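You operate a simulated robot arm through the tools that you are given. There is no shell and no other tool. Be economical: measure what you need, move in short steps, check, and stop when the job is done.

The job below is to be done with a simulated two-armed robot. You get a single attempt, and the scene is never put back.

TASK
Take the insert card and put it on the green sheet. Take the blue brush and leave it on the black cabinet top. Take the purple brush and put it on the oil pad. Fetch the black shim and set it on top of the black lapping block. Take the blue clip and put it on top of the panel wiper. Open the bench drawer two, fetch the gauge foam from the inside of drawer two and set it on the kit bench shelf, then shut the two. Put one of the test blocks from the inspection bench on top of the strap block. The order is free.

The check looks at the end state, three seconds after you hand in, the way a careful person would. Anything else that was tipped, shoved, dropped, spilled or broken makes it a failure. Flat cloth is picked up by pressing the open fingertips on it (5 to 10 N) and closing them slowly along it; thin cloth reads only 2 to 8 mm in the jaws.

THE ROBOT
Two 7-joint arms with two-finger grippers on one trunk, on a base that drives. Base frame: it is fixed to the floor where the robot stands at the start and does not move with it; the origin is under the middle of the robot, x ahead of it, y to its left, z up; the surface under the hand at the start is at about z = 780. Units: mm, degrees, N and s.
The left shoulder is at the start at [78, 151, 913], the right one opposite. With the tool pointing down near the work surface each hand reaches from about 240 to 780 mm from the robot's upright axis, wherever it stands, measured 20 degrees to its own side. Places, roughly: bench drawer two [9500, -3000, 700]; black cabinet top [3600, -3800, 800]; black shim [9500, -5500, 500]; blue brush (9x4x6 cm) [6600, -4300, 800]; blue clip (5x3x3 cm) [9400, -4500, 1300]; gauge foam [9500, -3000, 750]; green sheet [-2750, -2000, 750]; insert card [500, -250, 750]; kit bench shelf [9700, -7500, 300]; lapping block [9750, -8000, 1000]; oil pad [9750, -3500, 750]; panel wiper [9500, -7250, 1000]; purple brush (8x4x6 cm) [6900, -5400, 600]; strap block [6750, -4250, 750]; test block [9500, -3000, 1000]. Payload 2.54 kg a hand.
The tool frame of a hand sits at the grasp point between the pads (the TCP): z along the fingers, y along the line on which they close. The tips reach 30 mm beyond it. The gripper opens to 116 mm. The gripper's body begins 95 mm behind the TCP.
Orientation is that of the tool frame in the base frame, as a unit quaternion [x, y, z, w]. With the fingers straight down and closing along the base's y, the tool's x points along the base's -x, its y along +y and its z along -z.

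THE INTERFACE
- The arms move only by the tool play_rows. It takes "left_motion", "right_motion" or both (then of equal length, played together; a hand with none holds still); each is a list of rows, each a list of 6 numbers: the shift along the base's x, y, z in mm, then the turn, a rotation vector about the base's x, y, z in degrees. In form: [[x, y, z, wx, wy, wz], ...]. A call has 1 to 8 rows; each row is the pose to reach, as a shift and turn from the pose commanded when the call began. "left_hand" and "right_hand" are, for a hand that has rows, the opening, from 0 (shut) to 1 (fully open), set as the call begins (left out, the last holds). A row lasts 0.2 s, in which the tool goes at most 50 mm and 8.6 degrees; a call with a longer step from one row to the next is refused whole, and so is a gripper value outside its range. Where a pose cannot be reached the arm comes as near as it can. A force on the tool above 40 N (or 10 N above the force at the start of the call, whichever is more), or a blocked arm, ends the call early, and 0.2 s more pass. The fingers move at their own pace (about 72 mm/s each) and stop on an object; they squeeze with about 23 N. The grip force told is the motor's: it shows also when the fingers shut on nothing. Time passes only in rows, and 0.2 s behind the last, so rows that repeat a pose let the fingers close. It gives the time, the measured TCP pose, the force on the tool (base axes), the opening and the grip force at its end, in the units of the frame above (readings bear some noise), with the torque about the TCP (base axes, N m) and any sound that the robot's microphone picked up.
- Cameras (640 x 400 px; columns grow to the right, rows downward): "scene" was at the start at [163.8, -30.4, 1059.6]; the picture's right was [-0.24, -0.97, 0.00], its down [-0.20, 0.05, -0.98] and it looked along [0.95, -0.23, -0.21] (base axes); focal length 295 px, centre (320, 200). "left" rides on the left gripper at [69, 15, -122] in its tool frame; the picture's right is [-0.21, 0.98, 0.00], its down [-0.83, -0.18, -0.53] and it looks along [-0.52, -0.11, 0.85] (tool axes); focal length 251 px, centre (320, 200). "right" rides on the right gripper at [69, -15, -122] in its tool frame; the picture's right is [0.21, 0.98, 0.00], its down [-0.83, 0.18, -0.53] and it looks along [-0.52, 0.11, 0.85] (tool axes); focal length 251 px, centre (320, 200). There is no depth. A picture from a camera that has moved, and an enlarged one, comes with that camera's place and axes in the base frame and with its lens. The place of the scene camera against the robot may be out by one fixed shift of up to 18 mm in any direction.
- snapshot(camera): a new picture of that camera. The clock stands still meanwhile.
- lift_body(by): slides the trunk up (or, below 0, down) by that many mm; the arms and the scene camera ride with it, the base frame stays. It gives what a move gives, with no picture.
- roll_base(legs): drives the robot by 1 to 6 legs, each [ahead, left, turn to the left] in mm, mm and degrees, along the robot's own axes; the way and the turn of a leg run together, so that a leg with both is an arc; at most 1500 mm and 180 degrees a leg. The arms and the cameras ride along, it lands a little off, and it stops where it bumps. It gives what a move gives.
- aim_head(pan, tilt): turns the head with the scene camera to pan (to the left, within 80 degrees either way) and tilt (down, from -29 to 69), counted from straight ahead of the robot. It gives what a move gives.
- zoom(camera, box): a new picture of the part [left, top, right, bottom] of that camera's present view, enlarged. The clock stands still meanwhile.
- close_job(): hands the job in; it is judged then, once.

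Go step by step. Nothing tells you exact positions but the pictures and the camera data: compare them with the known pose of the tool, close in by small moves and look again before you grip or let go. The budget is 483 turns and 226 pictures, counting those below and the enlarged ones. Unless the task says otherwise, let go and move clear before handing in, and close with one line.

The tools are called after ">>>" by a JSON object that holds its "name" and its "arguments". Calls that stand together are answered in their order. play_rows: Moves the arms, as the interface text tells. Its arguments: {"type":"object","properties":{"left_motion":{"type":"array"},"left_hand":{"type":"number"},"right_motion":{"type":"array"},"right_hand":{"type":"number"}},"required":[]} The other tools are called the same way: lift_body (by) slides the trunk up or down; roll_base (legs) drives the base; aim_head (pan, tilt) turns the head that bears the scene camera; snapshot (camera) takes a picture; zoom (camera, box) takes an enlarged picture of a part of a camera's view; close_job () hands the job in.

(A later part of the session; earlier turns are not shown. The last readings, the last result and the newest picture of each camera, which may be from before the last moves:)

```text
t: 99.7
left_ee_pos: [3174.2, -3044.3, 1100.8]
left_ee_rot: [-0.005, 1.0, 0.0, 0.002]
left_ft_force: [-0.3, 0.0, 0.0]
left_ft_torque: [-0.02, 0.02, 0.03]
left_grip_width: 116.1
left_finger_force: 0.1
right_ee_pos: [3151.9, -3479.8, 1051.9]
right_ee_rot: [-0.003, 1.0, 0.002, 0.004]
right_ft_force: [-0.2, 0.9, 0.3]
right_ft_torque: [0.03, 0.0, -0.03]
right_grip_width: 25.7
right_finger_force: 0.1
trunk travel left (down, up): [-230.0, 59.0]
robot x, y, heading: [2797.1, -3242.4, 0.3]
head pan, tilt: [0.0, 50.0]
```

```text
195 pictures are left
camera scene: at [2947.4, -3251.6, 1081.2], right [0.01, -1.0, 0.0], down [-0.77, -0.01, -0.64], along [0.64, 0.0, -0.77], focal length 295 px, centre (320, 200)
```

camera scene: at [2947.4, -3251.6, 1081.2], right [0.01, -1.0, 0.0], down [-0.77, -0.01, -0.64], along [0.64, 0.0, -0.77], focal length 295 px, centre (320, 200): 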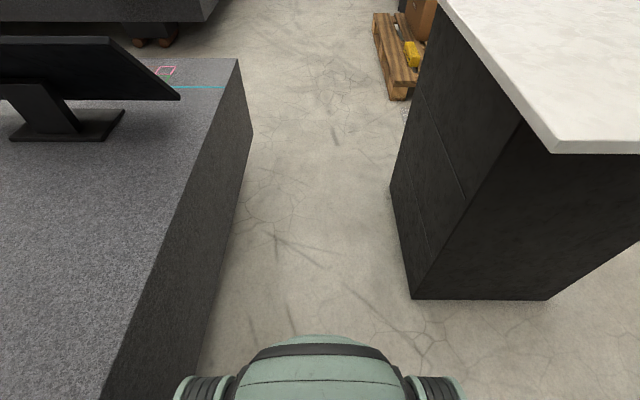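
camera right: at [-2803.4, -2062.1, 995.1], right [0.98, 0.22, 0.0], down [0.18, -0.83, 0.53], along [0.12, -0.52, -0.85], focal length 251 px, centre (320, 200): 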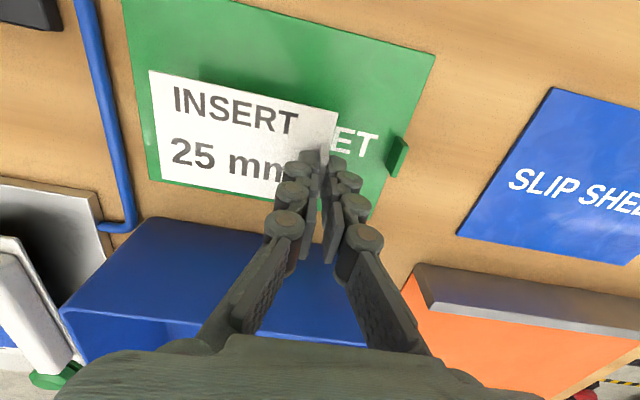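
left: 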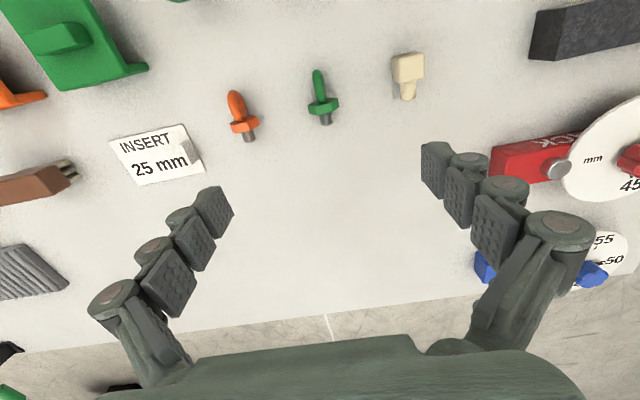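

The gap is 705 mm and I'm centred in it. Driving through in two legs.

>>> {"name": "roll_base", "arguments": {"legs": [[500, 0, 0], [1000, 0, 0]]}}

>>> {"name": "aim_head", "arguments": {"pan": -15, "tilt": 15}}

>>> {"name": "snapshot", "arguments": {"camera": "scene"}}

```text
t: 107.4
left_ee_pos: [4662.1, -3027.4, 1100.8]
left_ee_rot: [-0.01, 1.0, 0.0, 0.002]
left_ft_force: [0.5, -0.4, 0.4]
left_ft_torque: [0.04, 0.01, 0.0]
left_grip_width: 115.8
left_finger_force: 0.1
right_ee_pos: [4645.1, -3462.4, 1052.3]
right_ee_rot: [-0.009, 1.0, 0.002, 0.004]
right_ft_force: [0.4, -0.3, -0.2]
right_ft_torque: [0.01, 0.02, -0.03]
right_grip_width: 25.2
right_finger_force: 0.0
trunk travel left (down, up): [-230.0, 59.0]
robot x, y, heading: [4287.5, -3233.4, 1.0]
head pan, tilt: [0.0, 50.0]
```

```text
t: 108.4
left_ee_pos: [4661.5, -3028.1, 1100.8]
left_ee_rot: [-0.01, 1.0, 0.0, 0.002]
left_ft_force: [-0.2, 0.3, 0.3]
left_ft_torque: [0.0, 0.02, 0.0]
left_grip_width: 116.2
left_finger_force: 0.0
right_ee_pos: [4644.5, -3462.5, 1052.7]
right_ee_rot: [-0.009, 1.0, 0.002, 0.004]
right_ft_force: [-0.5, -0.3, 0.3]
right_ft_torque: [-0.02, 0.0, 0.01]
right_grip_width: 25.6
right_finger_force: 0.0
trunk travel left (down, up): [-230.0, 59.0]
robot x, y, heading: [4287.5, -3231.1, 1.2]
head pan, tilt: [-15.0, 15.0]
```

```text
194 pictures are left
camera scene: at [4451.0, -3261.5, 1134.9], right [-0.24, -0.97, 0.0], down [-0.25, 0.06, -0.97], along [0.94, -0.23, -0.26], focal length 295 px, centre (320, 200)
```

scene: 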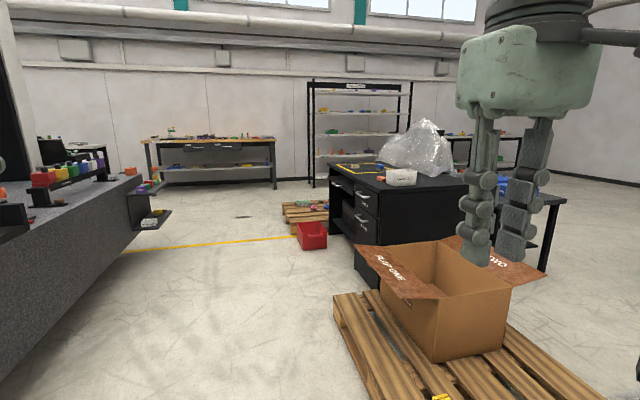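

Through the gap. The black desk behind the pallet should hold the blue brush and strap block; zooming.

>>> {"name": "zoom", "arguments": {"camera": "scene", "box": [320, 120, 560, 270]}}

>>> {"name": "zoom", "arguments": {"camera": "scene", "box": [120, 80, 440, 280]}}

```text
2.67 times, centred on (440, 195) of scene
camera zoom: at [4451.0, -3261.5, 1134.9], right [-0.24, -0.97, 0.0], down [-0.25, 0.06, -0.97], along [0.94, -0.23, -0.26], focal length 786 px, centre (0, 213)
```

zoom: 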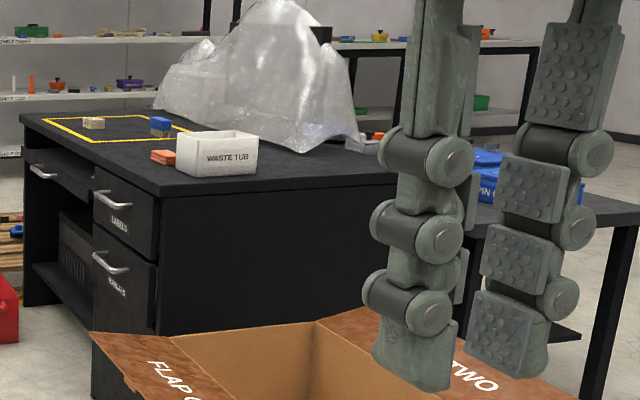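

```text
2.00 times, centred on (280, 180) of scene
camera zoom: at [4451.0, -3261.5, 1134.9], right [-0.24, -0.97, 0.0], down [-0.25, 0.06, -0.97], along [0.94, -0.23, -0.26], focal length 589 px, centre (400, 240)
```

zoom: 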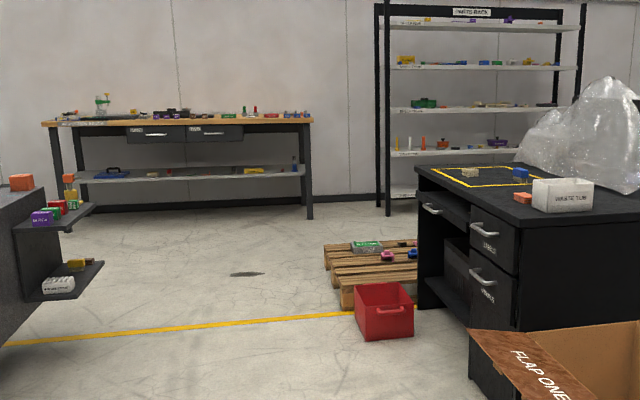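

The blue brush (≈[6494, -4227]) and beige strap block sit in the taped square on the desk, whose front faces +y at about y -4000. I drive to (6550, -3580) and face it.

>>> {"name": "roll_base", "arguments": {"legs": [[0, 0, -1.2], [1130, 0, 0], [1130, 0, 0], [0, 0, -90], [330, 0, 0]]}}

>>> {"name": "aim_head", "arguments": {"pan": 0, "tilt": 35}}

>>> {"name": "snapshot", "arguments": {"camera": "scene"}}

```text
t: 125.6
left_ee_pos: [6754.6, -3945.2, 1099.9]
left_ee_rot: [0.705, 0.709, -0.001, 0.001]
left_ft_force: [0.4, -0.3, -0.4]
left_ft_torque: [0.04, -0.02, 0.03]
left_grip_width: 116.0
left_finger_force: 0.0
right_ee_pos: [6320.4, -3924.5, 1052.6]
right_ee_rot: [0.705, 0.709, -0.002, 0.004]
right_ft_force: [-0.2, -0.2, 0.6]
right_ft_torque: [0.02, 0.0, 0.01]
right_grip_width: 25.6
right_finger_force: 0.0
trunk travel left (down, up): [-230.0, 59.0]
robot x, y, heading: [6554.2, -3570.1, -89.6]
head pan, tilt: [-15.0, 15.0]
```

```text
t: 126.4
left_ee_pos: [6756.3, -3945.0, 1099.6]
left_ee_rot: [0.705, 0.71, -0.002, 0.002]
left_ft_force: [0.0, -0.3, 0.3]
left_ft_torque: [-0.02, -0.01, 0.0]
left_grip_width: 115.9
left_finger_force: 0.2
right_ee_pos: [6319.7, -3923.4, 1053.1]
right_ee_rot: [0.705, 0.709, -0.002, 0.005]
right_ft_force: [0.0, -0.1, 0.1]
right_ft_torque: [0.02, 0.0, -0.03]
right_grip_width: 25.9
right_finger_force: 0.0
trunk travel left (down, up): [-230.0, 59.0]
robot x, y, heading: [6550.4, -3567.1, -89.6]
head pan, tilt: [0.0, 35.0]
```

```text
191 pictures are left
camera scene: at [6561.2, -3732.1, 1103.0], right [-1.0, -0.01, 0.0], down [0.0, 0.57, -0.82], along [0.0, -0.82, -0.57], focal length 295 px, centre (320, 200)
```

scene: 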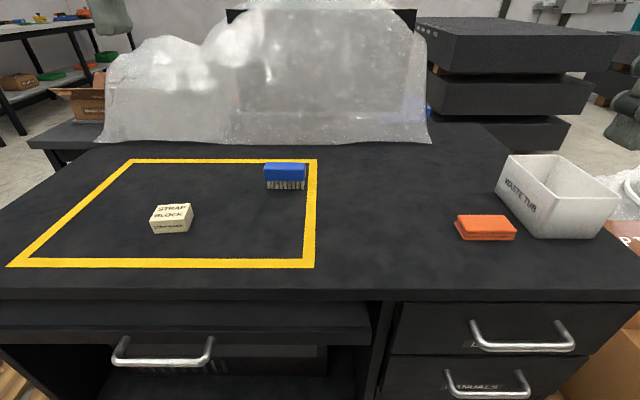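

Blue brush stands on its bristles near [6635, -4255], long side along x. I look closer, and begin turning the left hand so it closes along y (across the 4 cm).

>>> {"name": "zoom", "arguments": {"camera": "scene", "box": [200, 120, 360, 220]}}

>>> {"name": "play_rows", "arguments": {"left_motion": [[-10, 0, -5, 0, 0, 8.5], [-20, -5, -10, 0, 0, 17], [-30, -10, -15, 0, 0, 25.5], [-40, -20, -20, 0, 0, 34], [-50, -40, -30, 0, 0, 42.5], [-60, -60, -40, 0, 0, 51], [-70, -80, -50, 0, 0, 59.5], [-80, -100, -60, 0, 0, 68]], "left_hand": 0.7}}

>>> {"name": "snapshot", "arguments": {"camera": "left"}}

```text
4.00 times, centred on (280, 170) of scene
camera zoom: at [6561.2, -3732.1, 1103.0], right [-1.0, -0.01, 0.0], down [0.0, 0.57, -0.82], along [0.0, -0.82, -0.57], focal length 1178 px, centre (480, 320)
```

zoom: 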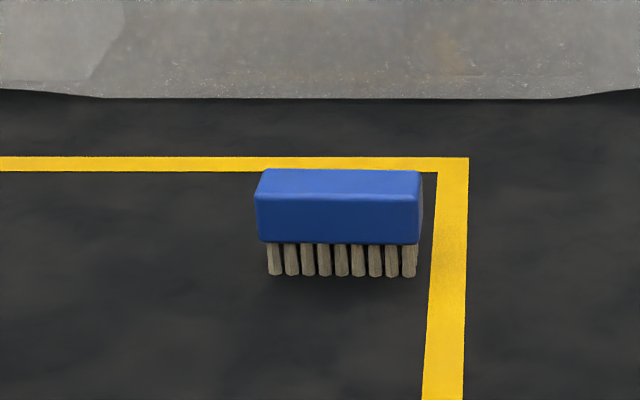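

```text
t: 128.2
left_ee_pos: [6674.4, -4045.9, 1040.9]
left_ee_rot: [0.186, 0.983, -0.001, 0.002]
left_ft_force: [0.0, -0.1, 0.6]
left_ft_torque: [0.0, -0.03, 0.0]
left_grip_width: 81.1
left_finger_force: 0.0
right_ee_pos: [6318.9, -3922.7, 1052.2]
right_ee_rot: [0.705, 0.709, -0.002, 0.004]
right_ft_force: [1.6, -0.3, -0.2]
right_ft_torque: [0.0, -0.01, 0.0]
right_grip_width: 25.4
right_finger_force: 0.0
trunk travel left (down, up): [-230.0, 59.0]
robot x, y, heading: [6554.9, -3568.3, -89.8]
head pan, tilt: [0.0, 35.0]
```

```text
189 pictures are left
camera left: at [6615.5, -4006.2, 1160.9], right [0.56, 0.83, 0.0], down [0.7, -0.47, 0.54], along [0.45, -0.3, -0.84], focal length 251 px, centre (320, 200)
```

left: 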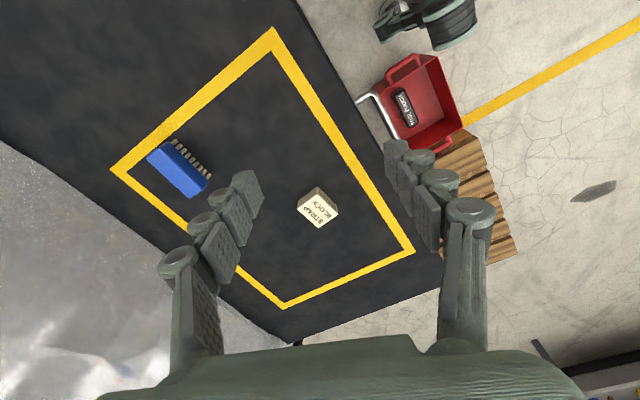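

Brush top centre ≈ [6638, -4279] by the hand camera; desk top z ≈ 765. I finish the turn and test the reach above it.

>>> {"name": "play_rows", "arguments": {"left_motion": [[-5, -40, -25, 0, 0, 8], [-10, -80, -50, 0, 0, 16], [-20, -120, -75, 0, 0, 22], [-30, -160, -100, 0, 0, 22], [-36, -195, -125, 0, 0, 22], [-36, -230, -145, 0, 0, 22]]}}

>>> {"name": "snapshot", "arguments": {"camera": "left"}}

>>> {"name": "snapshot", "arguments": {"camera": "scene"}}

```text
t: 129.6
left_ee_pos: [6638.7, -4275.2, 895.8]
left_ee_rot: [-0.002, 1.0, 0.0, 0.002]
left_ft_force: [-0.3, 0.6, -0.5]
left_ft_torque: [-0.02, 0.05, 0.01]
left_grip_width: 81.2
left_finger_force: 0.0
right_ee_pos: [6318.3, -3923.8, 1052.9]
right_ee_rot: [0.705, 0.709, -0.002, 0.005]
right_ft_force: [0.0, 0.8, 0.3]
right_ft_torque: [-0.01, 0.01, 0.0]
right_grip_width: 25.7
right_finger_force: 0.0
trunk travel left (down, up): [-230.0, 59.0]
robot x, y, heading: [6553.9, -3569.3, -89.7]
head pan, tilt: [0.0, 35.0]
```

```text
188 pictures are left
camera left: at [6569.4, -4259.7, 1015.8], right [0.21, 0.98, 0.0], down [0.82, -0.18, 0.54], along [0.53, -0.11, -0.84], focal length 251 px, centre (320, 200)
```

left: 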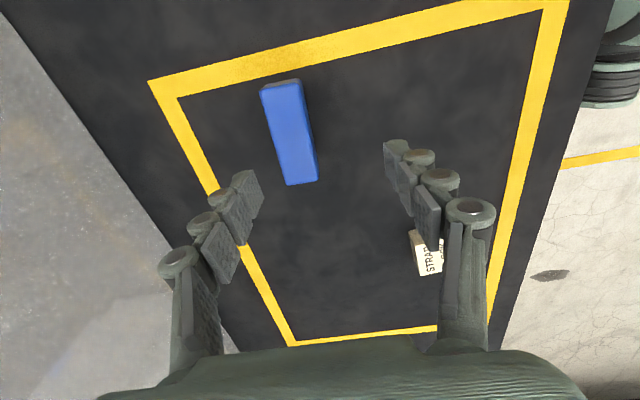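

```text
187 pictures are left
camera scene: at [6561.0, -3732.4, 1102.9], right [-1.0, -0.01, 0.0], down [0.0, 0.57, -0.82], along [0.0, -0.82, -0.57], focal length 295 px, centre (320, 200)
```

scene: 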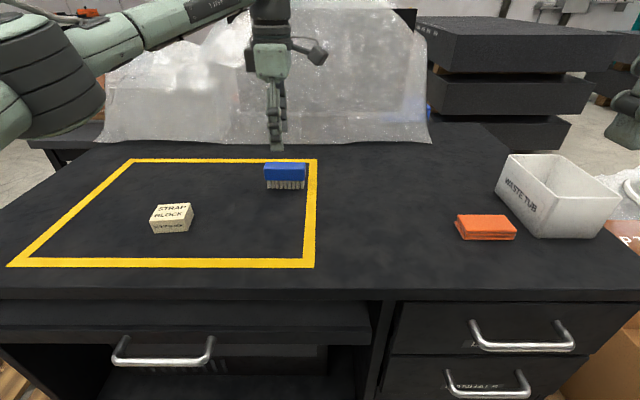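

Reach is fine. The brush centre by the hand camera is ≈ [6631, -4293]; I align and descend in steps.

>>> {"name": "play_rows", "arguments": {"left_motion": [[-4, -9, 0, 0, 0, 0], [-8, -18, -15, 0, 0, 0], [-8, -18, -40, 0, 0, 0], [-8, -18, -60, 0, 0, 0]]}}

>>> {"name": "snapshot", "arguments": {"camera": "left"}}

>>> {"name": "zoom", "arguments": {"camera": "scene", "box": [200, 100, 360, 200]}}

```text
t: 130.6
left_ee_pos: [6631.4, -4292.5, 833.8]
left_ee_rot: [-0.003, 1.0, 0.0, 0.003]
left_ft_force: [0.3, 0.6, 0.2]
left_ft_torque: [0.01, 0.0, -0.03]
left_grip_width: 81.2
left_finger_force: 0.0
right_ee_pos: [6319.8, -3923.1, 1052.5]
right_ee_rot: [0.705, 0.709, -0.002, 0.005]
right_ft_force: [0.2, 0.2, -0.2]
right_ft_torque: [0.0, 0.01, 0.0]
right_grip_width: 25.5
right_finger_force: 0.0
trunk travel left (down, up): [-230.0, 59.0]
robot x, y, heading: [6553.5, -3567.7, -89.6]
head pan, tilt: [0.0, 35.0]
```

```text
186 pictures are left
camera left: at [6562.0, -4278.1, 955.3], right [0.21, 0.98, 0.0], down [0.82, -0.18, 0.54], along [0.53, -0.11, -0.84], focal length 251 px, centre (320, 200)
```

left: 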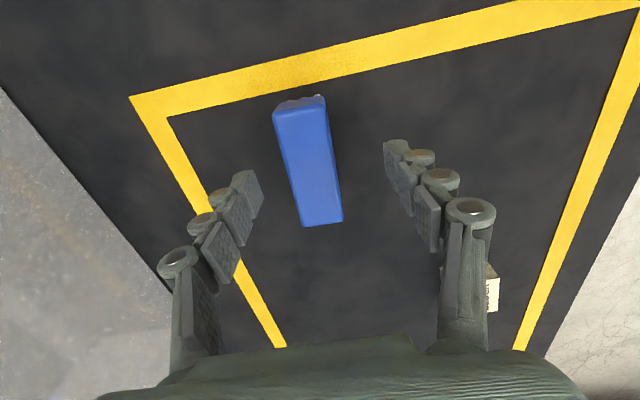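

```text
4.00 times, centred on (280, 150) of scene
camera zoom: at [6561.4, -3732.3, 1102.9], right [-1.0, -0.01, 0.0], down [0.0, 0.57, -0.82], along [0.0, -0.82, -0.57], focal length 1178 px, centre (480, 400)
```

zoom: 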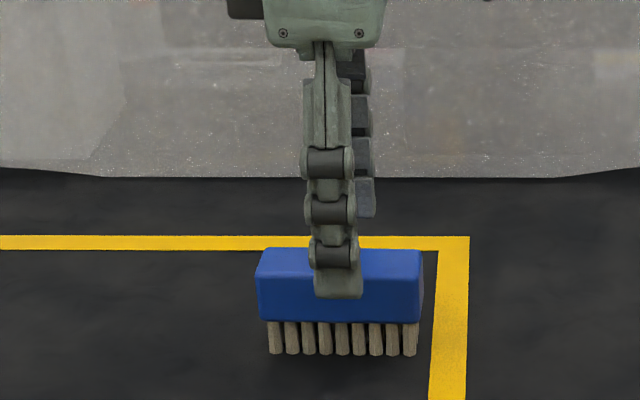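

Aligned. Brush top seems near z 800, so I descend about 38 mm more and close.

>>> {"name": "play_rows", "arguments": {"left_motion": [[-2, -2, -20, 0, 0, 0], [-2, -3, -34, 0, 0, 0], [-2, -3, -38, 0, 0, 0]]}}

>>> {"name": "zoom", "arguments": {"camera": "scene", "box": [200, 100, 360, 200]}}

```text
t: 131.4
left_ee_pos: [6628.6, -4296.0, 796.7]
left_ee_rot: [-0.003, 1.0, 0.0, 0.002]
left_ft_force: [0.5, -0.6, -0.1]
left_ft_torque: [0.03, 0.0, -0.01]
left_grip_width: 81.2
left_finger_force: 0.1
right_ee_pos: [6318.4, -3922.6, 1052.2]
right_ee_rot: [0.706, 0.709, -0.003, 0.005]
right_ft_force: [0.7, -0.3, -0.1]
right_ft_torque: [-0.02, 0.04, 0.0]
right_grip_width: 25.6
right_finger_force: 0.0
trunk travel left (down, up): [-230.0, 59.0]
robot x, y, heading: [6553.3, -3565.6, -89.9]
head pan, tilt: [0.0, 35.0]
```

```text
4.00 times, centred on (280, 150) of scene
camera zoom: at [6561.3, -3732.1, 1103.0], right [-1.0, -0.01, 0.0], down [0.0, 0.57, -0.82], along [0.0, -0.82, -0.57], focal length 1178 px, centre (480, 400)
```

zoom: 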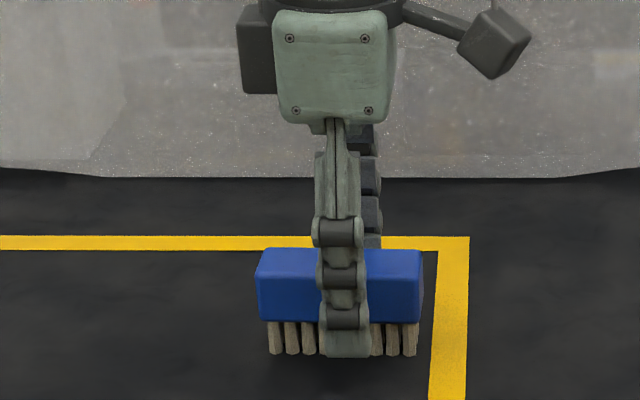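

Fingers bracket the brush body; closing and lifting.

>>> {"name": "play_rows", "arguments": {"left_motion": [[0, 0, 5, 0, 0, 0], [0, 0, 5, 0, 0, 0], [0, 0, 5, 0, 0, 0], [0, 0, 5, 0, 0, 0], [0, 0, 30, 0, 0, 0], [0, 0, 70, 0, 0, 0], [0, 20, 110, 0, 0, 0], [0, 40, 150, 0, 0, 0]], "left_hand": 0}}

>>> {"name": "snapshot", "arguments": {"camera": "left"}}

```text
t: 133.2
left_ee_pos: [6627.5, -4255.6, 949.2]
left_ee_rot: [-0.004, 1.0, 0.0, 0.003]
left_ft_force: [-0.2, 0.3, -0.2]
left_ft_torque: [-0.01, 0.0, 0.04]
left_grip_width: 33.2
left_finger_force: 22.7
right_ee_pos: [6320.2, -3921.2, 1052.9]
right_ee_rot: [0.705, 0.709, -0.003, 0.005]
right_ft_force: [0.5, 0.3, 0.5]
right_ft_torque: [0.02, -0.02, -0.01]
right_grip_width: 25.7
right_finger_force: 0.1
trunk travel left (down, up): [-230.0, 59.0]
robot x, y, heading: [6553.7, -3565.8, -89.9]
head pan, tilt: [0.0, 35.0]
```

```text
183 pictures are left
camera left: at [6559.6, -4240.1, 1068.8], right [0.21, 0.98, 0.0], down [0.82, -0.18, 0.54], along [0.53, -0.11, -0.84], focal length 251 px, centre (320, 200)
```

left: 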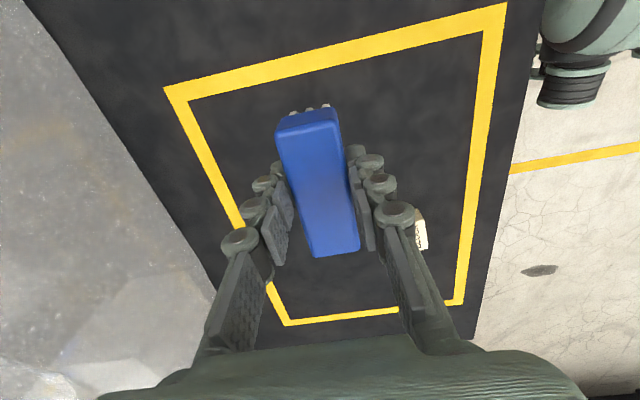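

The brush is gripped (33 mm). I pull the left hand back high, then drive back toward the cabinet's east side.

>>> {"name": "play_rows", "arguments": {"left_motion": [[0, 25, 35, 0, 0, 0], [10, 60, 65, 0, 0, 0], [25, 100, 85, 0, 0, 0], [40, 145, 100, 0, 0, 0], [60, 185, 115, 0, 0, 0], [80, 225, 130, 0, 0, 0], [100, 265, 140, 0, 0, 0], [110, 300, 150, 0, 0, 0]]}}

>>> {"name": "roll_base", "arguments": {"legs": [[-330, 0, 0], [0, 0, -90], [1050, 0, 0], [1050, 0, 0]]}}

>>> {"name": "aim_head", "arguments": {"pan": 15, "tilt": 25}}

>>> {"name": "snapshot", "arguments": {"camera": "scene"}}

```text
t: 135.0
left_ee_pos: [6738.3, -3956.8, 1097.1]
left_ee_rot: [-0.004, 1.0, -0.001, 0.002]
left_ft_force: [0.3, -0.2, -0.7]
left_ft_torque: [0.01, 0.02, 0.02]
left_grip_width: 33.0
left_finger_force: 22.3
right_ee_pos: [6319.8, -3923.4, 1053.3]
right_ee_rot: [0.705, 0.709, -0.003, 0.004]
right_ft_force: [-0.3, -0.1, 0.5]
right_ft_torque: [0.0, -0.02, -0.02]
right_grip_width: 25.5
right_finger_force: 0.1
trunk travel left (down, up): [-230.0, 59.0]
robot x, y, heading: [6553.7, -3567.6, -89.5]
head pan, tilt: [0.0, 35.0]
```

```text
t: 151.2
left_ee_pos: [4060.9, -3451.3, 1096.9]
left_ee_rot: [0.701, 0.714, -0.001, 0.001]
left_ft_force: [-0.5, -0.5, -0.8]
left_ft_torque: [0.01, -0.04, 0.0]
left_grip_width: 33.1
left_finger_force: 22.4
right_ee_pos: [4090.2, -3033.4, 1051.4]
right_ee_rot: [1.0, 0.009, -0.005, 0.001]
right_ft_force: [0.1, 0.3, -0.3]
right_ft_torque: [-0.02, -0.09, 0.0]
right_grip_width: 25.5
right_finger_force: 0.1
trunk travel left (down, up): [-230.0, 59.0]
robot x, y, heading: [4449.3, -3266.0, -179.0]
head pan, tilt: [0.0, 35.0]
```

```text
t: 151.9
left_ee_pos: [4062.5, -3452.3, 1097.8]
left_ee_rot: [0.701, 0.713, -0.002, 0.002]
left_ft_force: [0.6, -0.2, -0.3]
left_ft_torque: [0.01, -0.01, 0.01]
left_grip_width: 33.1
left_finger_force: 22.8
right_ee_pos: [4090.6, -3033.6, 1052.6]
right_ee_rot: [1.0, 0.007, -0.005, 0.002]
right_ft_force: [0.1, -0.3, -0.2]
right_ft_torque: [0.01, -0.04, -0.02]
right_grip_width: 25.6
right_finger_force: 0.1
trunk travel left (down, up): [-230.0, 59.0]
robot x, y, heading: [4445.3, -3265.4, -179.1]
head pan, tilt: [15.0, 25.0]
```

```text
182 pictures are left
camera scene: at [4296.9, -3299.2, 1118.7], right [-0.27, 0.96, 0.0], down [0.41, 0.12, -0.91], along [-0.87, -0.25, -0.42], focal length 295 px, centre (320, 200)
```

scene: 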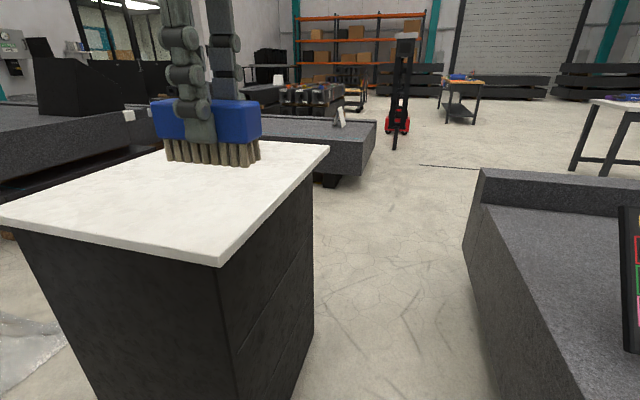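

The cabinet top is ahead-left, at z about 830. I shift left and a bit forward so the left hand reaches its middle.

>>> {"name": "roll_base", "arguments": {"legs": [[40, 330, -0.9]]}}

>>> {"name": "play_rows", "arguments": {"left_motion": [[-40, 0, -10, 0, 0, 0], [-80, 0, -20, 0, 0, 0], [-120, 0, -30, 0, 0, 0], [-160, 0, -40, 0, 0, 0], [-200, 0, -50, 0, 0, 0], [-230, 0, -60, 0, 0, 0]]}}

>>> {"name": "snapshot", "arguments": {"camera": "left"}}

>>> {"name": "snapshot", "arguments": {"camera": "scene"}}

```text
t: 154.5
left_ee_pos: [4038.4, -3655.1, 1097.1]
left_ee_rot: [0.699, 0.715, -0.001, 0.001]
left_ft_force: [0.1, 1.3, -0.5]
left_ft_torque: [0.0, 0.03, 0.01]
left_grip_width: 32.9
left_finger_force: 22.8
right_ee_pos: [4066.2, -3237.0, 1052.3]
right_ee_rot: [1.0, 0.009, -0.006, 0.001]
right_ft_force: [-0.8, -0.7, 0.4]
right_ft_torque: [-0.03, 0.04, -0.01]
right_grip_width: 25.3
right_finger_force: 0.0
trunk travel left (down, up): [-230.0, 59.0]
robot x, y, heading: [4422.9, -3466.8, -178.9]
head pan, tilt: [15.0, 25.0]
stopped in leg 1: the robot was blocked; the commanded pose is now the measured one
```

```text
t: 155.9
left_ee_pos: [3808.2, -3655.9, 1037.2]
left_ee_rot: [0.699, 0.715, -0.001, 0.002]
left_ft_force: [0.5, 0.7, -0.3]
left_ft_torque: [0.0, -0.01, -0.01]
left_grip_width: 33.3
left_finger_force: 23.3
right_ee_pos: [4066.4, -3236.9, 1052.0]
right_ee_rot: [1.0, 0.01, -0.006, 0.002]
right_ft_force: [0.3, 0.0, 0.9]
right_ft_torque: [-0.03, -0.01, 0.0]
right_grip_width: 25.5
right_finger_force: 0.0
trunk travel left (down, up): [-230.0, 59.0]
robot x, y, heading: [4423.5, -3467.5, -178.9]
head pan, tilt: [15.0, 25.0]
```

```text
181 pictures are left
camera left: at [3822.8, -3586.8, 1157.5], right [0.98, -0.19, 0.0], down [-0.16, -0.83, 0.54], along [-0.1, -0.53, -0.84], focal length 251 px, centre (320, 200)
```

left: 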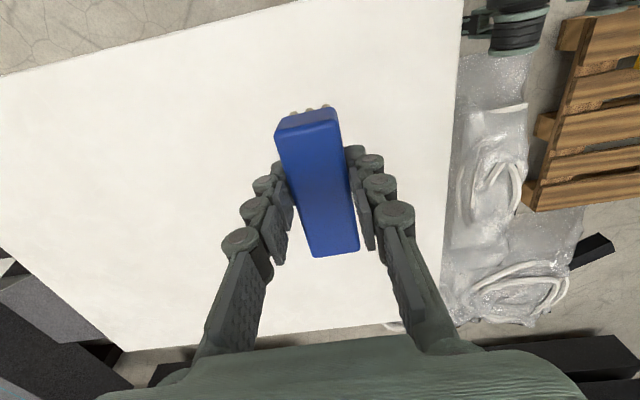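

```text
180 pictures are left
camera scene: at [4272.8, -3501.6, 1118.6], right [-0.28, 0.96, 0.0], down [0.41, 0.12, -0.91], along [-0.87, -0.25, -0.42], focal length 295 px, centre (320, 200)
```

scene: 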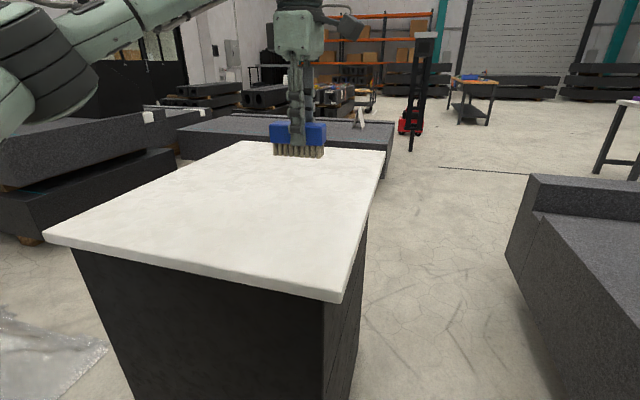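

The base bumped softly at y -3467 (the pallet/plastic beside the cabinet), so I stay here; the arm can reach. I move the brush further in over the top and lower.

>>> {"name": "play_rows", "arguments": {"left_motion": [[-10, -30, -20, 0, 0, 0], [-20, -60, -45, 0, 0, 0], [-30, -85, -75, 0, 0, 0], [-30, -90, -100, 0, 0, 0], [-30, -90, -117, 0, 0, 0]]}}

>>> {"name": "snapshot", "arguments": {"camera": "scene"}}

>>> {"name": "snapshot", "arguments": {"camera": "left"}}

```text
t: 157.1
left_ee_pos: [3779.2, -3745.4, 919.5]
left_ee_rot: [0.698, 0.716, -0.001, 0.001]
left_ft_force: [-0.3, 0.3, -1.2]
left_ft_torque: [0.04, 0.0, 0.0]
left_grip_width: 32.7
left_finger_force: 23.2
right_ee_pos: [4065.7, -3236.6, 1053.3]
right_ee_rot: [1.0, 0.011, -0.006, 0.0]
right_ft_force: [0.3, 0.2, -0.6]
right_ft_torque: [0.02, 0.02, -0.01]
right_grip_width: 25.3
right_finger_force: 0.2
trunk travel left (down, up): [-230.0, 59.0]
robot x, y, heading: [4421.5, -3462.7, -179.2]
head pan, tilt: [15.0, 25.0]
```

```text
179 pictures are left
camera scene: at [4273.0, -3501.8, 1118.7], right [-0.28, 0.96, 0.0], down [0.41, 0.12, -0.91], along [-0.87, -0.25, -0.42], focal length 295 px, centre (320, 200)
```

scene: 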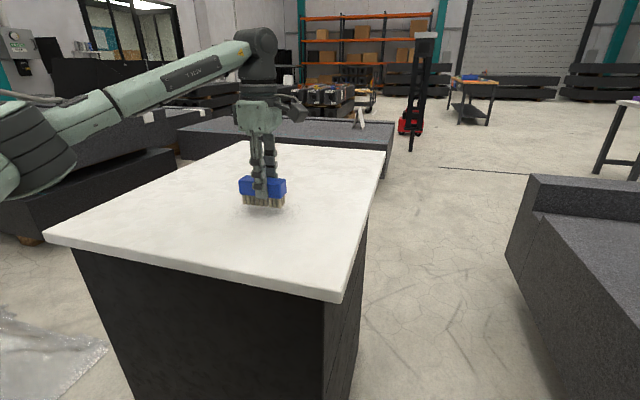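

```text
178 pictures are left
camera left: at [3793.1, -3676.3, 1039.8], right [0.98, -0.19, 0.0], down [-0.16, -0.83, 0.54], along [-0.1, -0.53, -0.84], focal length 251 px, centre (320, 200)
```

left: 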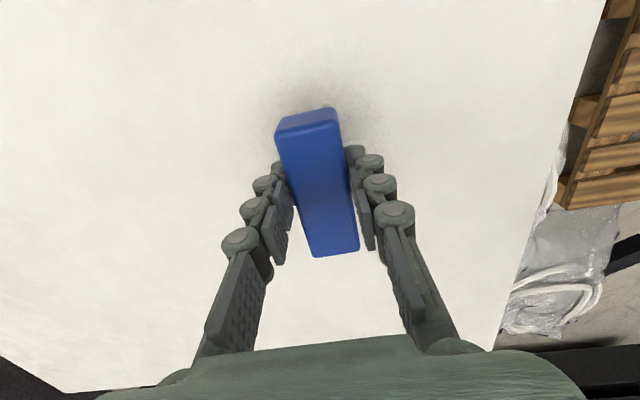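

The brush is just above the top (shadow visible). Lowering in small steps to contact.

>>> {"name": "play_rows", "arguments": {"left_motion": [[0, 0, -6, 0, 0, 0], [0, 0, -11, 0, 0, 0], [0, 0, -15, 0, 0, 0], [0, 0, -18, 0, 0, 0]]}}

>>> {"name": "zoom", "arguments": {"camera": "scene", "box": [200, 130, 320, 230]}}

```text
t: 158.1
left_ee_pos: [3779.7, -3746.6, 902.5]
left_ee_rot: [0.699, 0.715, -0.002, 0.001]
left_ft_force: [-0.6, -0.6, -1.1]
left_ft_torque: [-0.02, -0.02, 0.02]
left_grip_width: 32.9
left_finger_force: 22.8
right_ee_pos: [4065.3, -3237.0, 1052.0]
right_ee_rot: [1.0, 0.01, -0.004, 0.001]
right_ft_force: [0.2, 0.3, -0.1]
right_ft_torque: [0.02, -0.01, 0.02]
right_grip_width: 25.5
right_finger_force: 0.1
trunk travel left (down, up): [-230.0, 59.0]
robot x, y, heading: [4423.6, -3464.8, -178.7]
head pan, tilt: [15.0, 25.0]
```

```text
4.00 times, centred on (260, 180) of scene
camera zoom: at [4273.1, -3501.7, 1118.7], right [-0.28, 0.96, 0.0], down [0.41, 0.12, -0.91], along [-0.87, -0.25, -0.42], focal length 1178 px, centre (560, 280)
```

zoom: 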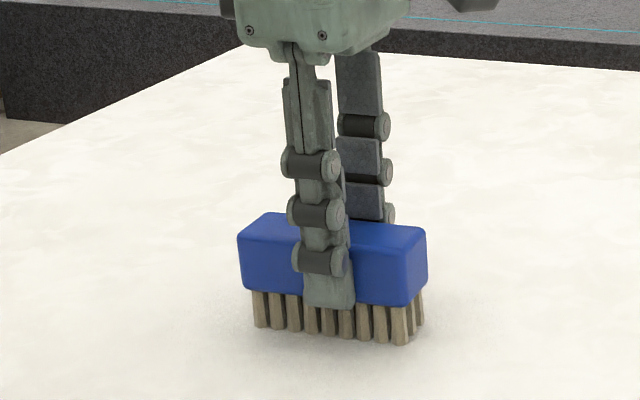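

>>> {"name": "play_rows", "arguments": {"left_motion": [[0, 0, -5, 0, 0, 0], [0, 0, -8, 0, 0, 0], [0, 0, -11, 0, 0, 0], [0, 0, -14, 0, 0, 0], [0, 0, -17, 0, 0, 0]]}}

```text
t: 159.3
left_ee_pos: [3780.4, -3744.4, 886.8]
left_ee_rot: [0.7, 0.714, -0.003, 0.001]
left_ft_force: [-1.3, 0.1, 19.3]
left_ft_torque: [0.05, -0.01, 0.02]
left_grip_width: 32.1
left_finger_force: 23.2
right_ee_pos: [4068.1, -3236.1, 1053.5]
right_ee_rot: [1.0, 0.009, -0.006, 0.003]
right_ft_force: [-0.1, -0.2, -0.5]
right_ft_torque: [0.02, 0.03, -0.01]
right_grip_width: 25.7
right_finger_force: 0.1
trunk travel left (down, up): [-230.0, 59.0]
robot x, y, heading: [4427.8, -3465.9, -178.8]
head pan, tilt: [15.0, 25.0]
```

The brush touches (19 N). I open and lift away.

>>> {"name": "play_rows", "arguments": {"left_motion": [[0, 0, 1, 0, 0, 0], [0, 0, 1, 0, 0, 0], [0, 0, 1, 0, 0, 0]], "left_hand": 0.7}}

>>> {"name": "play_rows", "arguments": {"left_motion": [[0, 0, 30, 0, 0, 0], [0, 0, 75, 0, 0, 0], [30, 10, 120, 0, 0, 0], [70, 30, 150, 0, 0, 0], [115, 50, 170, 0, 0, 0], [160, 70, 190, 0, 0, 0], [205, 80, 200, 0, 0, 0], [250, 90, 210, 0, 0, 0]]}}

>>> {"name": "snapshot", "arguments": {"camera": "scene"}}

```text
t: 160.1
left_ee_pos: [3779.4, -3744.6, 886.7]
left_ee_rot: [0.699, 0.715, -0.001, 0.001]
left_ft_force: [0.5, 0.2, 0.6]
left_ft_torque: [-0.01, 0.0, 0.02]
left_grip_width: 81.0
left_finger_force: 0.1
right_ee_pos: [4066.6, -3237.9, 1051.8]
right_ee_rot: [1.0, 0.01, -0.005, 0.001]
right_ft_force: [-0.6, -0.2, 0.2]
right_ft_torque: [0.0, 0.02, 0.0]
right_grip_width: 25.6
right_finger_force: 0.1
trunk travel left (down, up): [-230.0, 59.0]
robot x, y, heading: [4422.8, -3468.2, -178.4]
head pan, tilt: [15.0, 25.0]
```

```text
refused: row 3 steps farther than a row can; nothing moved
```

```text
176 pictures are left
camera scene: at [4273.2, -3501.6, 1118.7], right [-0.28, 0.96, 0.0], down [0.41, 0.12, -0.91], along [-0.87, -0.25, -0.42], focal length 295 px, centre (320, 200)
```

scene: 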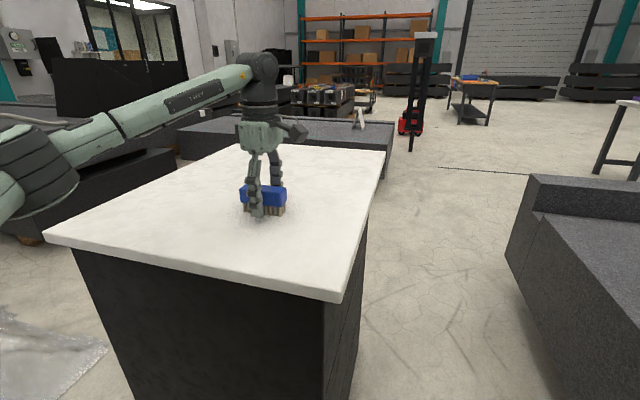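

>>> {"name": "play_rows", "arguments": {"left_motion": [[0, 0, 30, 0, 0, 0], [0, 0, 75, 0, 0, 0], [15, 5, 115, 0, 0, 0], [45, 15, 145, 0, 0, 0], [85, 30, 165, 0, 0, 0], [125, 50, 180, 0, 0, 0], [165, 70, 190, 0, 0, 0], [210, 80, 200, 0, 0, 0]]}}

>>> {"name": "snapshot", "arguments": {"camera": "scene"}}

```text
t: 161.9
left_ee_pos: [3989.6, -3665.5, 1086.6]
left_ee_rot: [0.699, 0.716, -0.002, 0.001]
left_ft_force: [0.2, 0.4, -0.3]
left_ft_torque: [-0.02, -0.01, 0.0]
left_grip_width: 81.2
left_finger_force: 0.1
right_ee_pos: [4067.4, -3237.8, 1053.8]
right_ee_rot: [1.0, 0.01, -0.005, 0.002]
right_ft_force: [-0.4, 0.0, 0.2]
right_ft_torque: [-0.01, 0.02, 0.04]
right_grip_width: 25.3
right_finger_force: 0.1
trunk travel left (down, up): [-230.0, 59.0]
robot x, y, heading: [4425.7, -3465.6, -178.7]
head pan, tilt: [15.0, 25.0]
```

```text
175 pictures are left
camera scene: at [4273.7, -3501.6, 1118.8], right [-0.28, 0.96, 0.0], down [0.41, 0.12, -0.91], along [-0.87, -0.25, -0.42], focal length 295 px, centre (320, 200)
```

scene: 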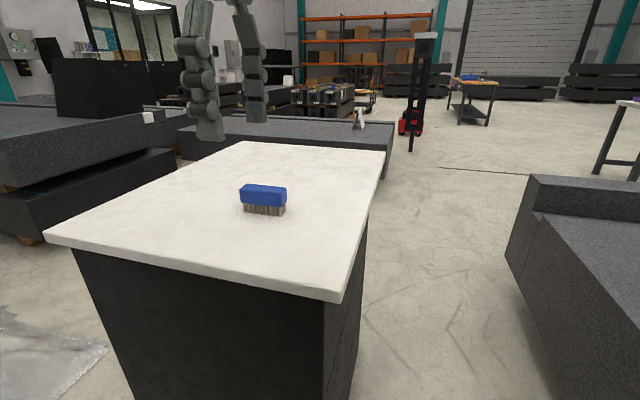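

The blue brush stands on the cabinet top. Next the purple brush at [6900, -5400]; I move back into the lane and east, then look south.

>>> {"name": "roll_base", "arguments": {"legs": [[0, -225, 0], [0, 0, 178.7], [1200, 0, 0], [1200, 0, 0], [900, 0, 0]]}}

>>> {"name": "aim_head", "arguments": {"pan": -50, "tilt": 15}}

>>> {"name": "snapshot", "arguments": {"camera": "scene"}}

```text
t: 187.8
left_ee_pos: [8150.1, -3119.8, 1088.0]
left_ee_rot: [-0.701, 0.714, 0.002, 0.001]
left_ft_force: [-0.7, 0.0, -0.2]
left_ft_torque: [-0.02, -0.03, -0.02]
left_grip_width: 81.4
left_finger_force: 0.0
right_ee_pos: [8054.0, -3545.7, 1052.5]
right_ee_rot: [0.011, 1.0, 0.001, 0.005]
right_ft_force: [-0.6, -0.3, 0.1]
right_ft_torque: [0.01, 0.04, 0.01]
right_grip_width: 25.4
right_finger_force: 0.1
trunk travel left (down, up): [-230.0, 59.0]
robot x, y, heading: [7703.8, -3302.6, -1.3]
head pan, tilt: [15.0, 25.0]
```

```text
t: 189.2
left_ee_pos: [8148.9, -3119.9, 1085.4]
left_ee_rot: [-0.7, 0.714, 0.001, 0.002]
left_ft_force: [-0.6, 0.1, 0.4]
left_ft_torque: [0.01, 0.03, -0.01]
left_grip_width: 81.5
left_finger_force: 0.1
right_ee_pos: [8055.7, -3545.6, 1051.8]
right_ee_rot: [0.011, 1.0, 0.001, 0.005]
right_ft_force: [0.5, -0.4, -0.5]
right_ft_torque: [0.01, 0.0, 0.0]
right_grip_width: 25.6
right_finger_force: 0.0
trunk travel left (down, up): [-230.0, 59.0]
robot x, y, heading: [7708.6, -3302.5, -0.9]
head pan, tilt: [-50.0, 15.0]
```

```text
174 pictures are left
camera scene: at [7837.7, -3383.8, 1134.9], right [-0.78, -0.63, 0.0], down [-0.16, 0.2, -0.97], along [0.61, -0.75, -0.26], focal length 295 px, centre (320, 200)
```

scene: 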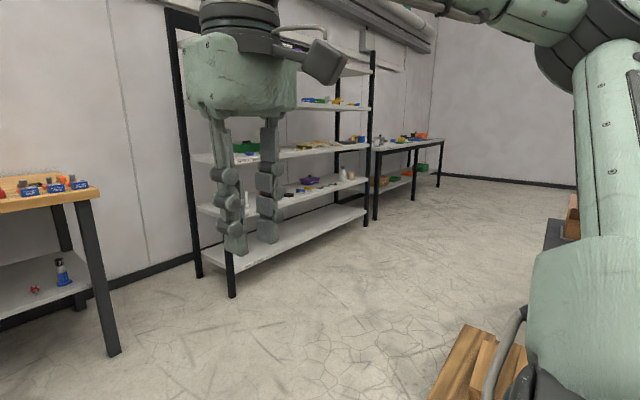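

The rack front is at x ≈ 9400 and a pallet ends at x ≈ 8100. I drive down the corridor at x ≈ 8740 to y ≈ -5400, then turn to face west.

>>> {"name": "roll_base", "arguments": {"legs": [[1030, 0, 0.9], [0, -1050, 0], [0, -1050, 0], [0, 0, -180]]}}

>>> {"name": "aim_head", "arguments": {"pan": 0, "tilt": 15}}

>>> {"name": "snapshot", "arguments": {"camera": "scene"}}

```text
t: 222.2
left_ee_pos: [8293.4, -5601.6, 1087.6]
left_ee_rot: [0.715, 0.7, -0.001, 0.001]
left_ft_force: [0.7, -0.4, 0.3]
left_ft_torque: [0.01, 0.01, 0.01]
left_grip_width: 81.1
left_finger_force: 0.0
right_ee_pos: [8387.9, -5176.7, 1052.8]
right_ee_rot: [1.0, -0.011, -0.005, 0.001]
right_ft_force: [-0.8, -0.2, 0.4]
right_ft_torque: [0.02, -0.01, -0.03]
right_grip_width: 25.4
right_finger_force: 0.0
trunk travel left (down, up): [-230.0, 59.0]
robot x, y, heading: [8740.7, -5424.9, 178.8]
head pan, tilt: [-50.0, 15.0]
```

```text
t: 223.3
left_ee_pos: [8292.6, -5601.0, 1087.4]
left_ee_rot: [0.714, 0.7, -0.001, 0.001]
left_ft_force: [0.6, -1.0, -0.7]
left_ft_torque: [0.01, 0.01, 0.04]
left_grip_width: 81.3
left_finger_force: 0.0
right_ee_pos: [8388.3, -5175.9, 1053.2]
right_ee_rot: [1.0, -0.012, -0.004, 0.001]
right_ft_force: [0.9, 0.2, 0.5]
right_ft_torque: [-0.02, 0.01, -0.02]
right_grip_width: 25.5
right_finger_force: 0.0
trunk travel left (down, up): [-230.0, 59.0]
robot x, y, heading: [8739.9, -5421.3, 178.7]
head pan, tilt: [0.0, 15.0]
```

```text
173 pictures are left
camera scene: at [8581.0, -5425.7, 1135.0], right [0.02, 1.0, 0.0], down [0.26, -0.01, -0.97], along [-0.97, 0.02, -0.26], focal length 295 px, centre (320, 200)
```

scene: 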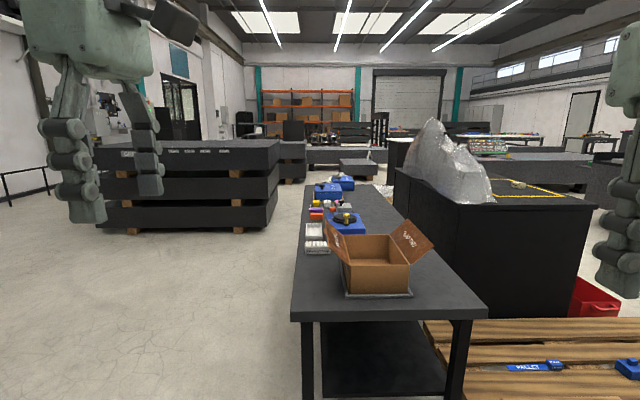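

A low table lies ahead (x ≲ 7870, y -5490…-4935) with items on it. Zooming for the purple brush.

>>> {"name": "zoom", "arguments": {"camera": "scene", "box": [260, 160, 420, 260]}}

```text
4.00 times, centred on (340, 210) of scene
camera zoom: at [8581.0, -5425.7, 1135.0], right [0.02, 1.0, 0.0], down [0.26, -0.01, -0.97], along [-0.97, 0.02, -0.26], focal length 1178 px, centre (240, 160)
```

zoom: 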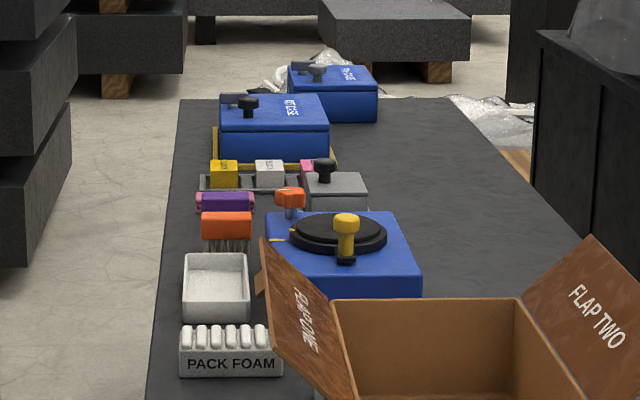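

Purple brush ≈ [6957, -5409], behind an orange one. I'll stand south of the table at (6950, -5990) facing +y.

>>> {"name": "roll_base", "arguments": {"legs": [[0, 560, 1.3], [900, 0, 0], [890, 0, 0], [0, 0, -90]]}}

>>> {"name": "aim_head", "arguments": {"pan": 0, "tilt": 40}}

>>> {"name": "snapshot", "arguments": {"camera": "scene"}}

```text
t: 241.7
left_ee_pos: [6749.4, -5525.3, 1086.3]
left_ee_rot: [1.0, 0.003, -0.003, 0.0]
left_ft_force: [0.5, 0.5, 0.3]
left_ft_torque: [-0.02, 0.04, 0.05]
left_grip_width: 81.1
left_finger_force: 0.1
right_ee_pos: [7177.2, -5610.5, 1053.7]
right_ee_rot: [0.709, -0.705, -0.005, -0.003]
right_ft_force: [1.1, -0.4, -0.4]
right_ft_torque: [-0.01, 0.05, 0.01]
right_grip_width: 25.7
right_finger_force: 0.1
trunk travel left (down, up): [-230.0, 59.0]
robot x, y, heading: [6942.4, -5959.2, 90.3]
head pan, tilt: [0.0, 15.0]
```

```text
t: 242.6
left_ee_pos: [6749.0, -5525.3, 1087.5]
left_ee_rot: [1.0, 0.004, -0.001, -0.001]
left_ft_force: [-0.2, -0.4, 0.1]
left_ft_torque: [-0.01, 0.0, 0.03]
left_grip_width: 81.0
left_finger_force: 0.1
right_ee_pos: [7176.6, -5609.6, 1052.3]
right_ee_rot: [0.709, -0.705, -0.004, -0.002]
right_ft_force: [0.5, -0.4, 0.1]
right_ft_torque: [0.0, -0.01, -0.01]
right_grip_width: 25.6
right_finger_force: 0.1
trunk travel left (down, up): [-230.0, 59.0]
robot x, y, heading: [6940.3, -5965.9, 90.4]
head pan, tilt: [0.0, 40.0]
```

```text
171 pictures are left
camera scene: at [6946.3, -5819.2, 1095.5], right [1.0, 0.01, 0.0], down [0.0, -0.64, -0.77], along [0.0, 0.77, -0.64], focal length 295 px, centre (320, 200)
```

scene: 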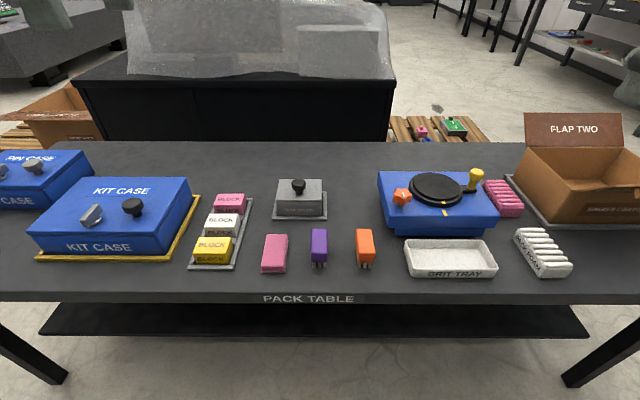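

The purple brush stands at ≈ [6944, -5394], long side along y, between a pink and an orange brush (≈95 mm pitch). The right hand is oriented properly; I lower the trunk, shift left 100 mm, and bring it over.

>>> {"name": "lift_body", "arguments": {"by": -180}}

>>> {"name": "roll_base", "arguments": {"legs": [[0, 100, 0]]}}

>>> {"name": "play_rows", "arguments": {"right_motion": [[-25, 35, 0, 0, 0, 0], [-50, 70, 0, 0, 0, 0], [-75, 105, 0, 0, 0, 0], [-100, 140, 0, 0, 0, 0], [-125, 180, -10, 0, 0, 0], [-133, 215, -30, 0, 0, 0], [-133, 215, -70, 0, 0, 0]], "right_hand": 0.6}}

>>> {"name": "snapshot", "arguments": {"camera": "right"}}

>>> {"name": "snapshot", "arguments": {"camera": "scene"}}

```text
t: 244.6
left_ee_pos: [6748.0, -5525.0, 905.3]
left_ee_rot: [1.0, 0.005, -0.002, -0.001]
left_ft_force: [0.1, -0.1, 0.5]
left_ft_torque: [0.03, 0.01, -0.01]
left_grip_width: 81.3
left_finger_force: 0.1
right_ee_pos: [7175.4, -5609.3, 872.7]
right_ee_rot: [0.71, -0.705, -0.004, -0.003]
right_ft_force: [1.0, -0.2, 0.2]
right_ft_torque: [0.01, -0.01, 0.01]
right_grip_width: 25.4
right_finger_force: 0.1
trunk travel left (down, up): [-50.0, 239.0]
robot x, y, heading: [6938.3, -5964.0, 90.3]
head pan, tilt: [0.0, 40.0]
```

```text
t: 246.2
left_ee_pos: [6649.3, -5526.1, 907.0]
left_ee_rot: [1.0, 0.004, -0.002, 0.0]
left_ft_force: [0.4, -0.1, 1.7]
left_ft_torque: [0.01, 0.0, 0.0]
left_grip_width: 81.3
left_finger_force: 0.0
right_ee_pos: [7076.5, -5609.2, 873.0]
right_ee_rot: [0.71, -0.705, -0.004, -0.003]
right_ft_force: [-0.5, -0.3, 0.4]
right_ft_torque: [-0.02, 0.0, -0.02]
right_grip_width: 25.6
right_finger_force: 0.0
trunk travel left (down, up): [-50.0, 239.0]
robot x, y, heading: [6842.4, -5962.4, 90.4]
head pan, tilt: [0.0, 40.0]
```

```text
t: 247.8
left_ee_pos: [6649.9, -5526.9, 906.5]
left_ee_rot: [1.0, 0.004, -0.002, -0.001]
left_ft_force: [0.5, 0.0, 0.3]
left_ft_torque: [0.03, -0.01, -0.02]
left_grip_width: 81.3
left_finger_force: 0.1
right_ee_pos: [6971.9, -5436.8, 852.9]
right_ee_rot: [0.709, -0.705, -0.005, -0.002]
right_ft_force: [0.3, -0.2, 0.2]
right_ft_torque: [-0.01, -0.02, 0.03]
right_grip_width: 69.6
right_finger_force: 0.1
right hand out of reach, approached as far as the arm can: row 5, 6, 7
trunk travel left (down, up): [-50.0, 239.0]
robot x, y, heading: [6843.0, -5965.9, 90.5]
head pan, tilt: [0.0, 40.0]
```

```text
170 pictures are left
camera right: at [6986.9, -5507.7, 973.2], right [-0.98, -0.22, 0.0], down [-0.18, 0.82, 0.54], along [-0.12, 0.53, -0.84], focal length 251 px, centre (320, 200)
```

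right: 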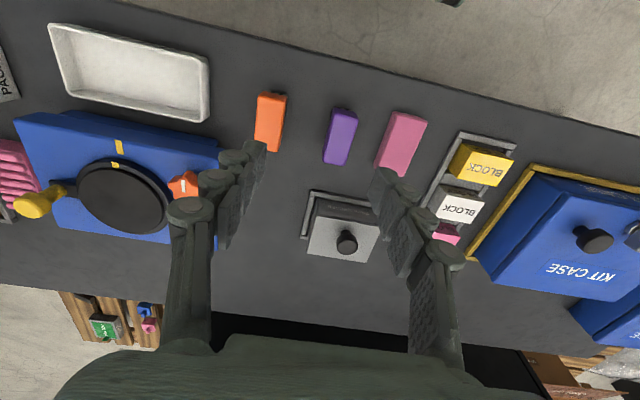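

```text
169 pictures are left
camera scene: at [6847.3, -5820.0, 915.5], right [1.0, 0.01, 0.0], down [0.0, -0.64, -0.77], along [-0.01, 0.77, -0.64], focal length 295 px, centre (320, 200)
```

scene: 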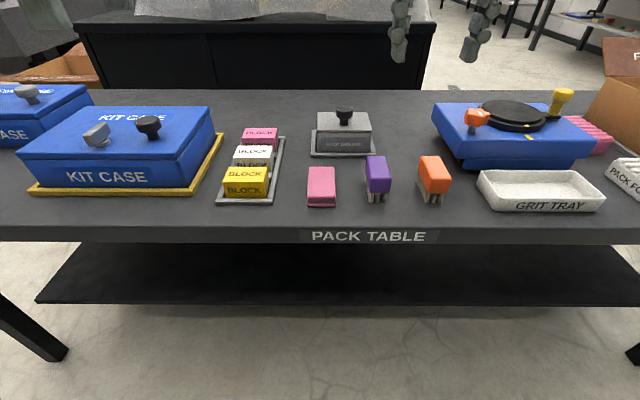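

The brush is ≈ [6938, -5418]; the right arm is at its limit here. I move the robot 70 ahead and 70 left, then re-position the hand.

>>> {"name": "roll_base", "arguments": {"legs": [[70, 70, 0]]}}

>>> {"name": "play_rows", "arguments": {"right_motion": [[10, -15, -10, 0, 0, 0], [20, -30, -30, 0, 0, 0], [30, -45, -55, 0, 0, 0], [36, -50, -80, 0, 0, 0]]}}

>>> {"name": "snapshot", "arguments": {"camera": "right"}}

```text
t: 249.1
left_ee_pos: [6579.8, -5457.1, 906.8]
left_ee_rot: [1.0, 0.005, -0.002, -0.001]
left_ft_force: [0.3, 0.0, -0.2]
left_ft_torque: [0.0, 0.02, -0.02]
left_grip_width: 81.1
left_finger_force: 0.2
right_ee_pos: [6902.9, -5368.3, 852.7]
right_ee_rot: [0.71, -0.705, -0.004, -0.002]
right_ft_force: [0.7, 0.2, -1.1]
right_ft_torque: [0.01, -0.01, 0.01]
right_grip_width: 69.6
right_finger_force: 0.0
trunk travel left (down, up): [-50.0, 239.0]
robot x, y, heading: [6771.1, -5895.4, 90.6]
head pan, tilt: [0.0, 40.0]
```

```text
t: 250.1
left_ee_pos: [6580.6, -5457.3, 907.6]
left_ee_rot: [1.0, 0.005, -0.002, 0.0]
left_ft_force: [-0.5, 0.5, 0.4]
left_ft_torque: [0.04, 0.02, 0.0]
left_grip_width: 81.0
left_finger_force: 0.1
right_ee_pos: [6939.7, -5416.7, 773.7]
right_ee_rot: [0.71, -0.705, -0.005, -0.002]
right_ft_force: [-0.2, 0.0, 0.5]
right_ft_torque: [0.01, -0.02, 0.01]
right_grip_width: 69.4
right_finger_force: 0.1
trunk travel left (down, up): [-50.0, 239.0]
robot x, y, heading: [6774.9, -5896.7, 90.3]
head pan, tilt: [0.0, 40.0]
```

```text
168 pictures are left
camera right: at [6953.3, -5488.1, 892.8], right [-0.98, -0.22, 0.0], down [-0.18, 0.82, 0.54], along [-0.12, 0.53, -0.84], focal length 251 px, centre (320, 200)
```

right: 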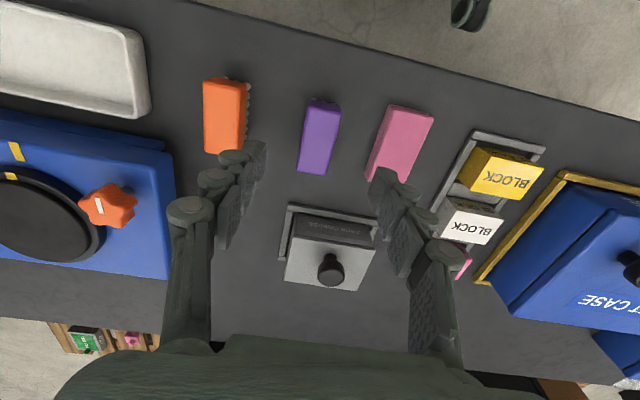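

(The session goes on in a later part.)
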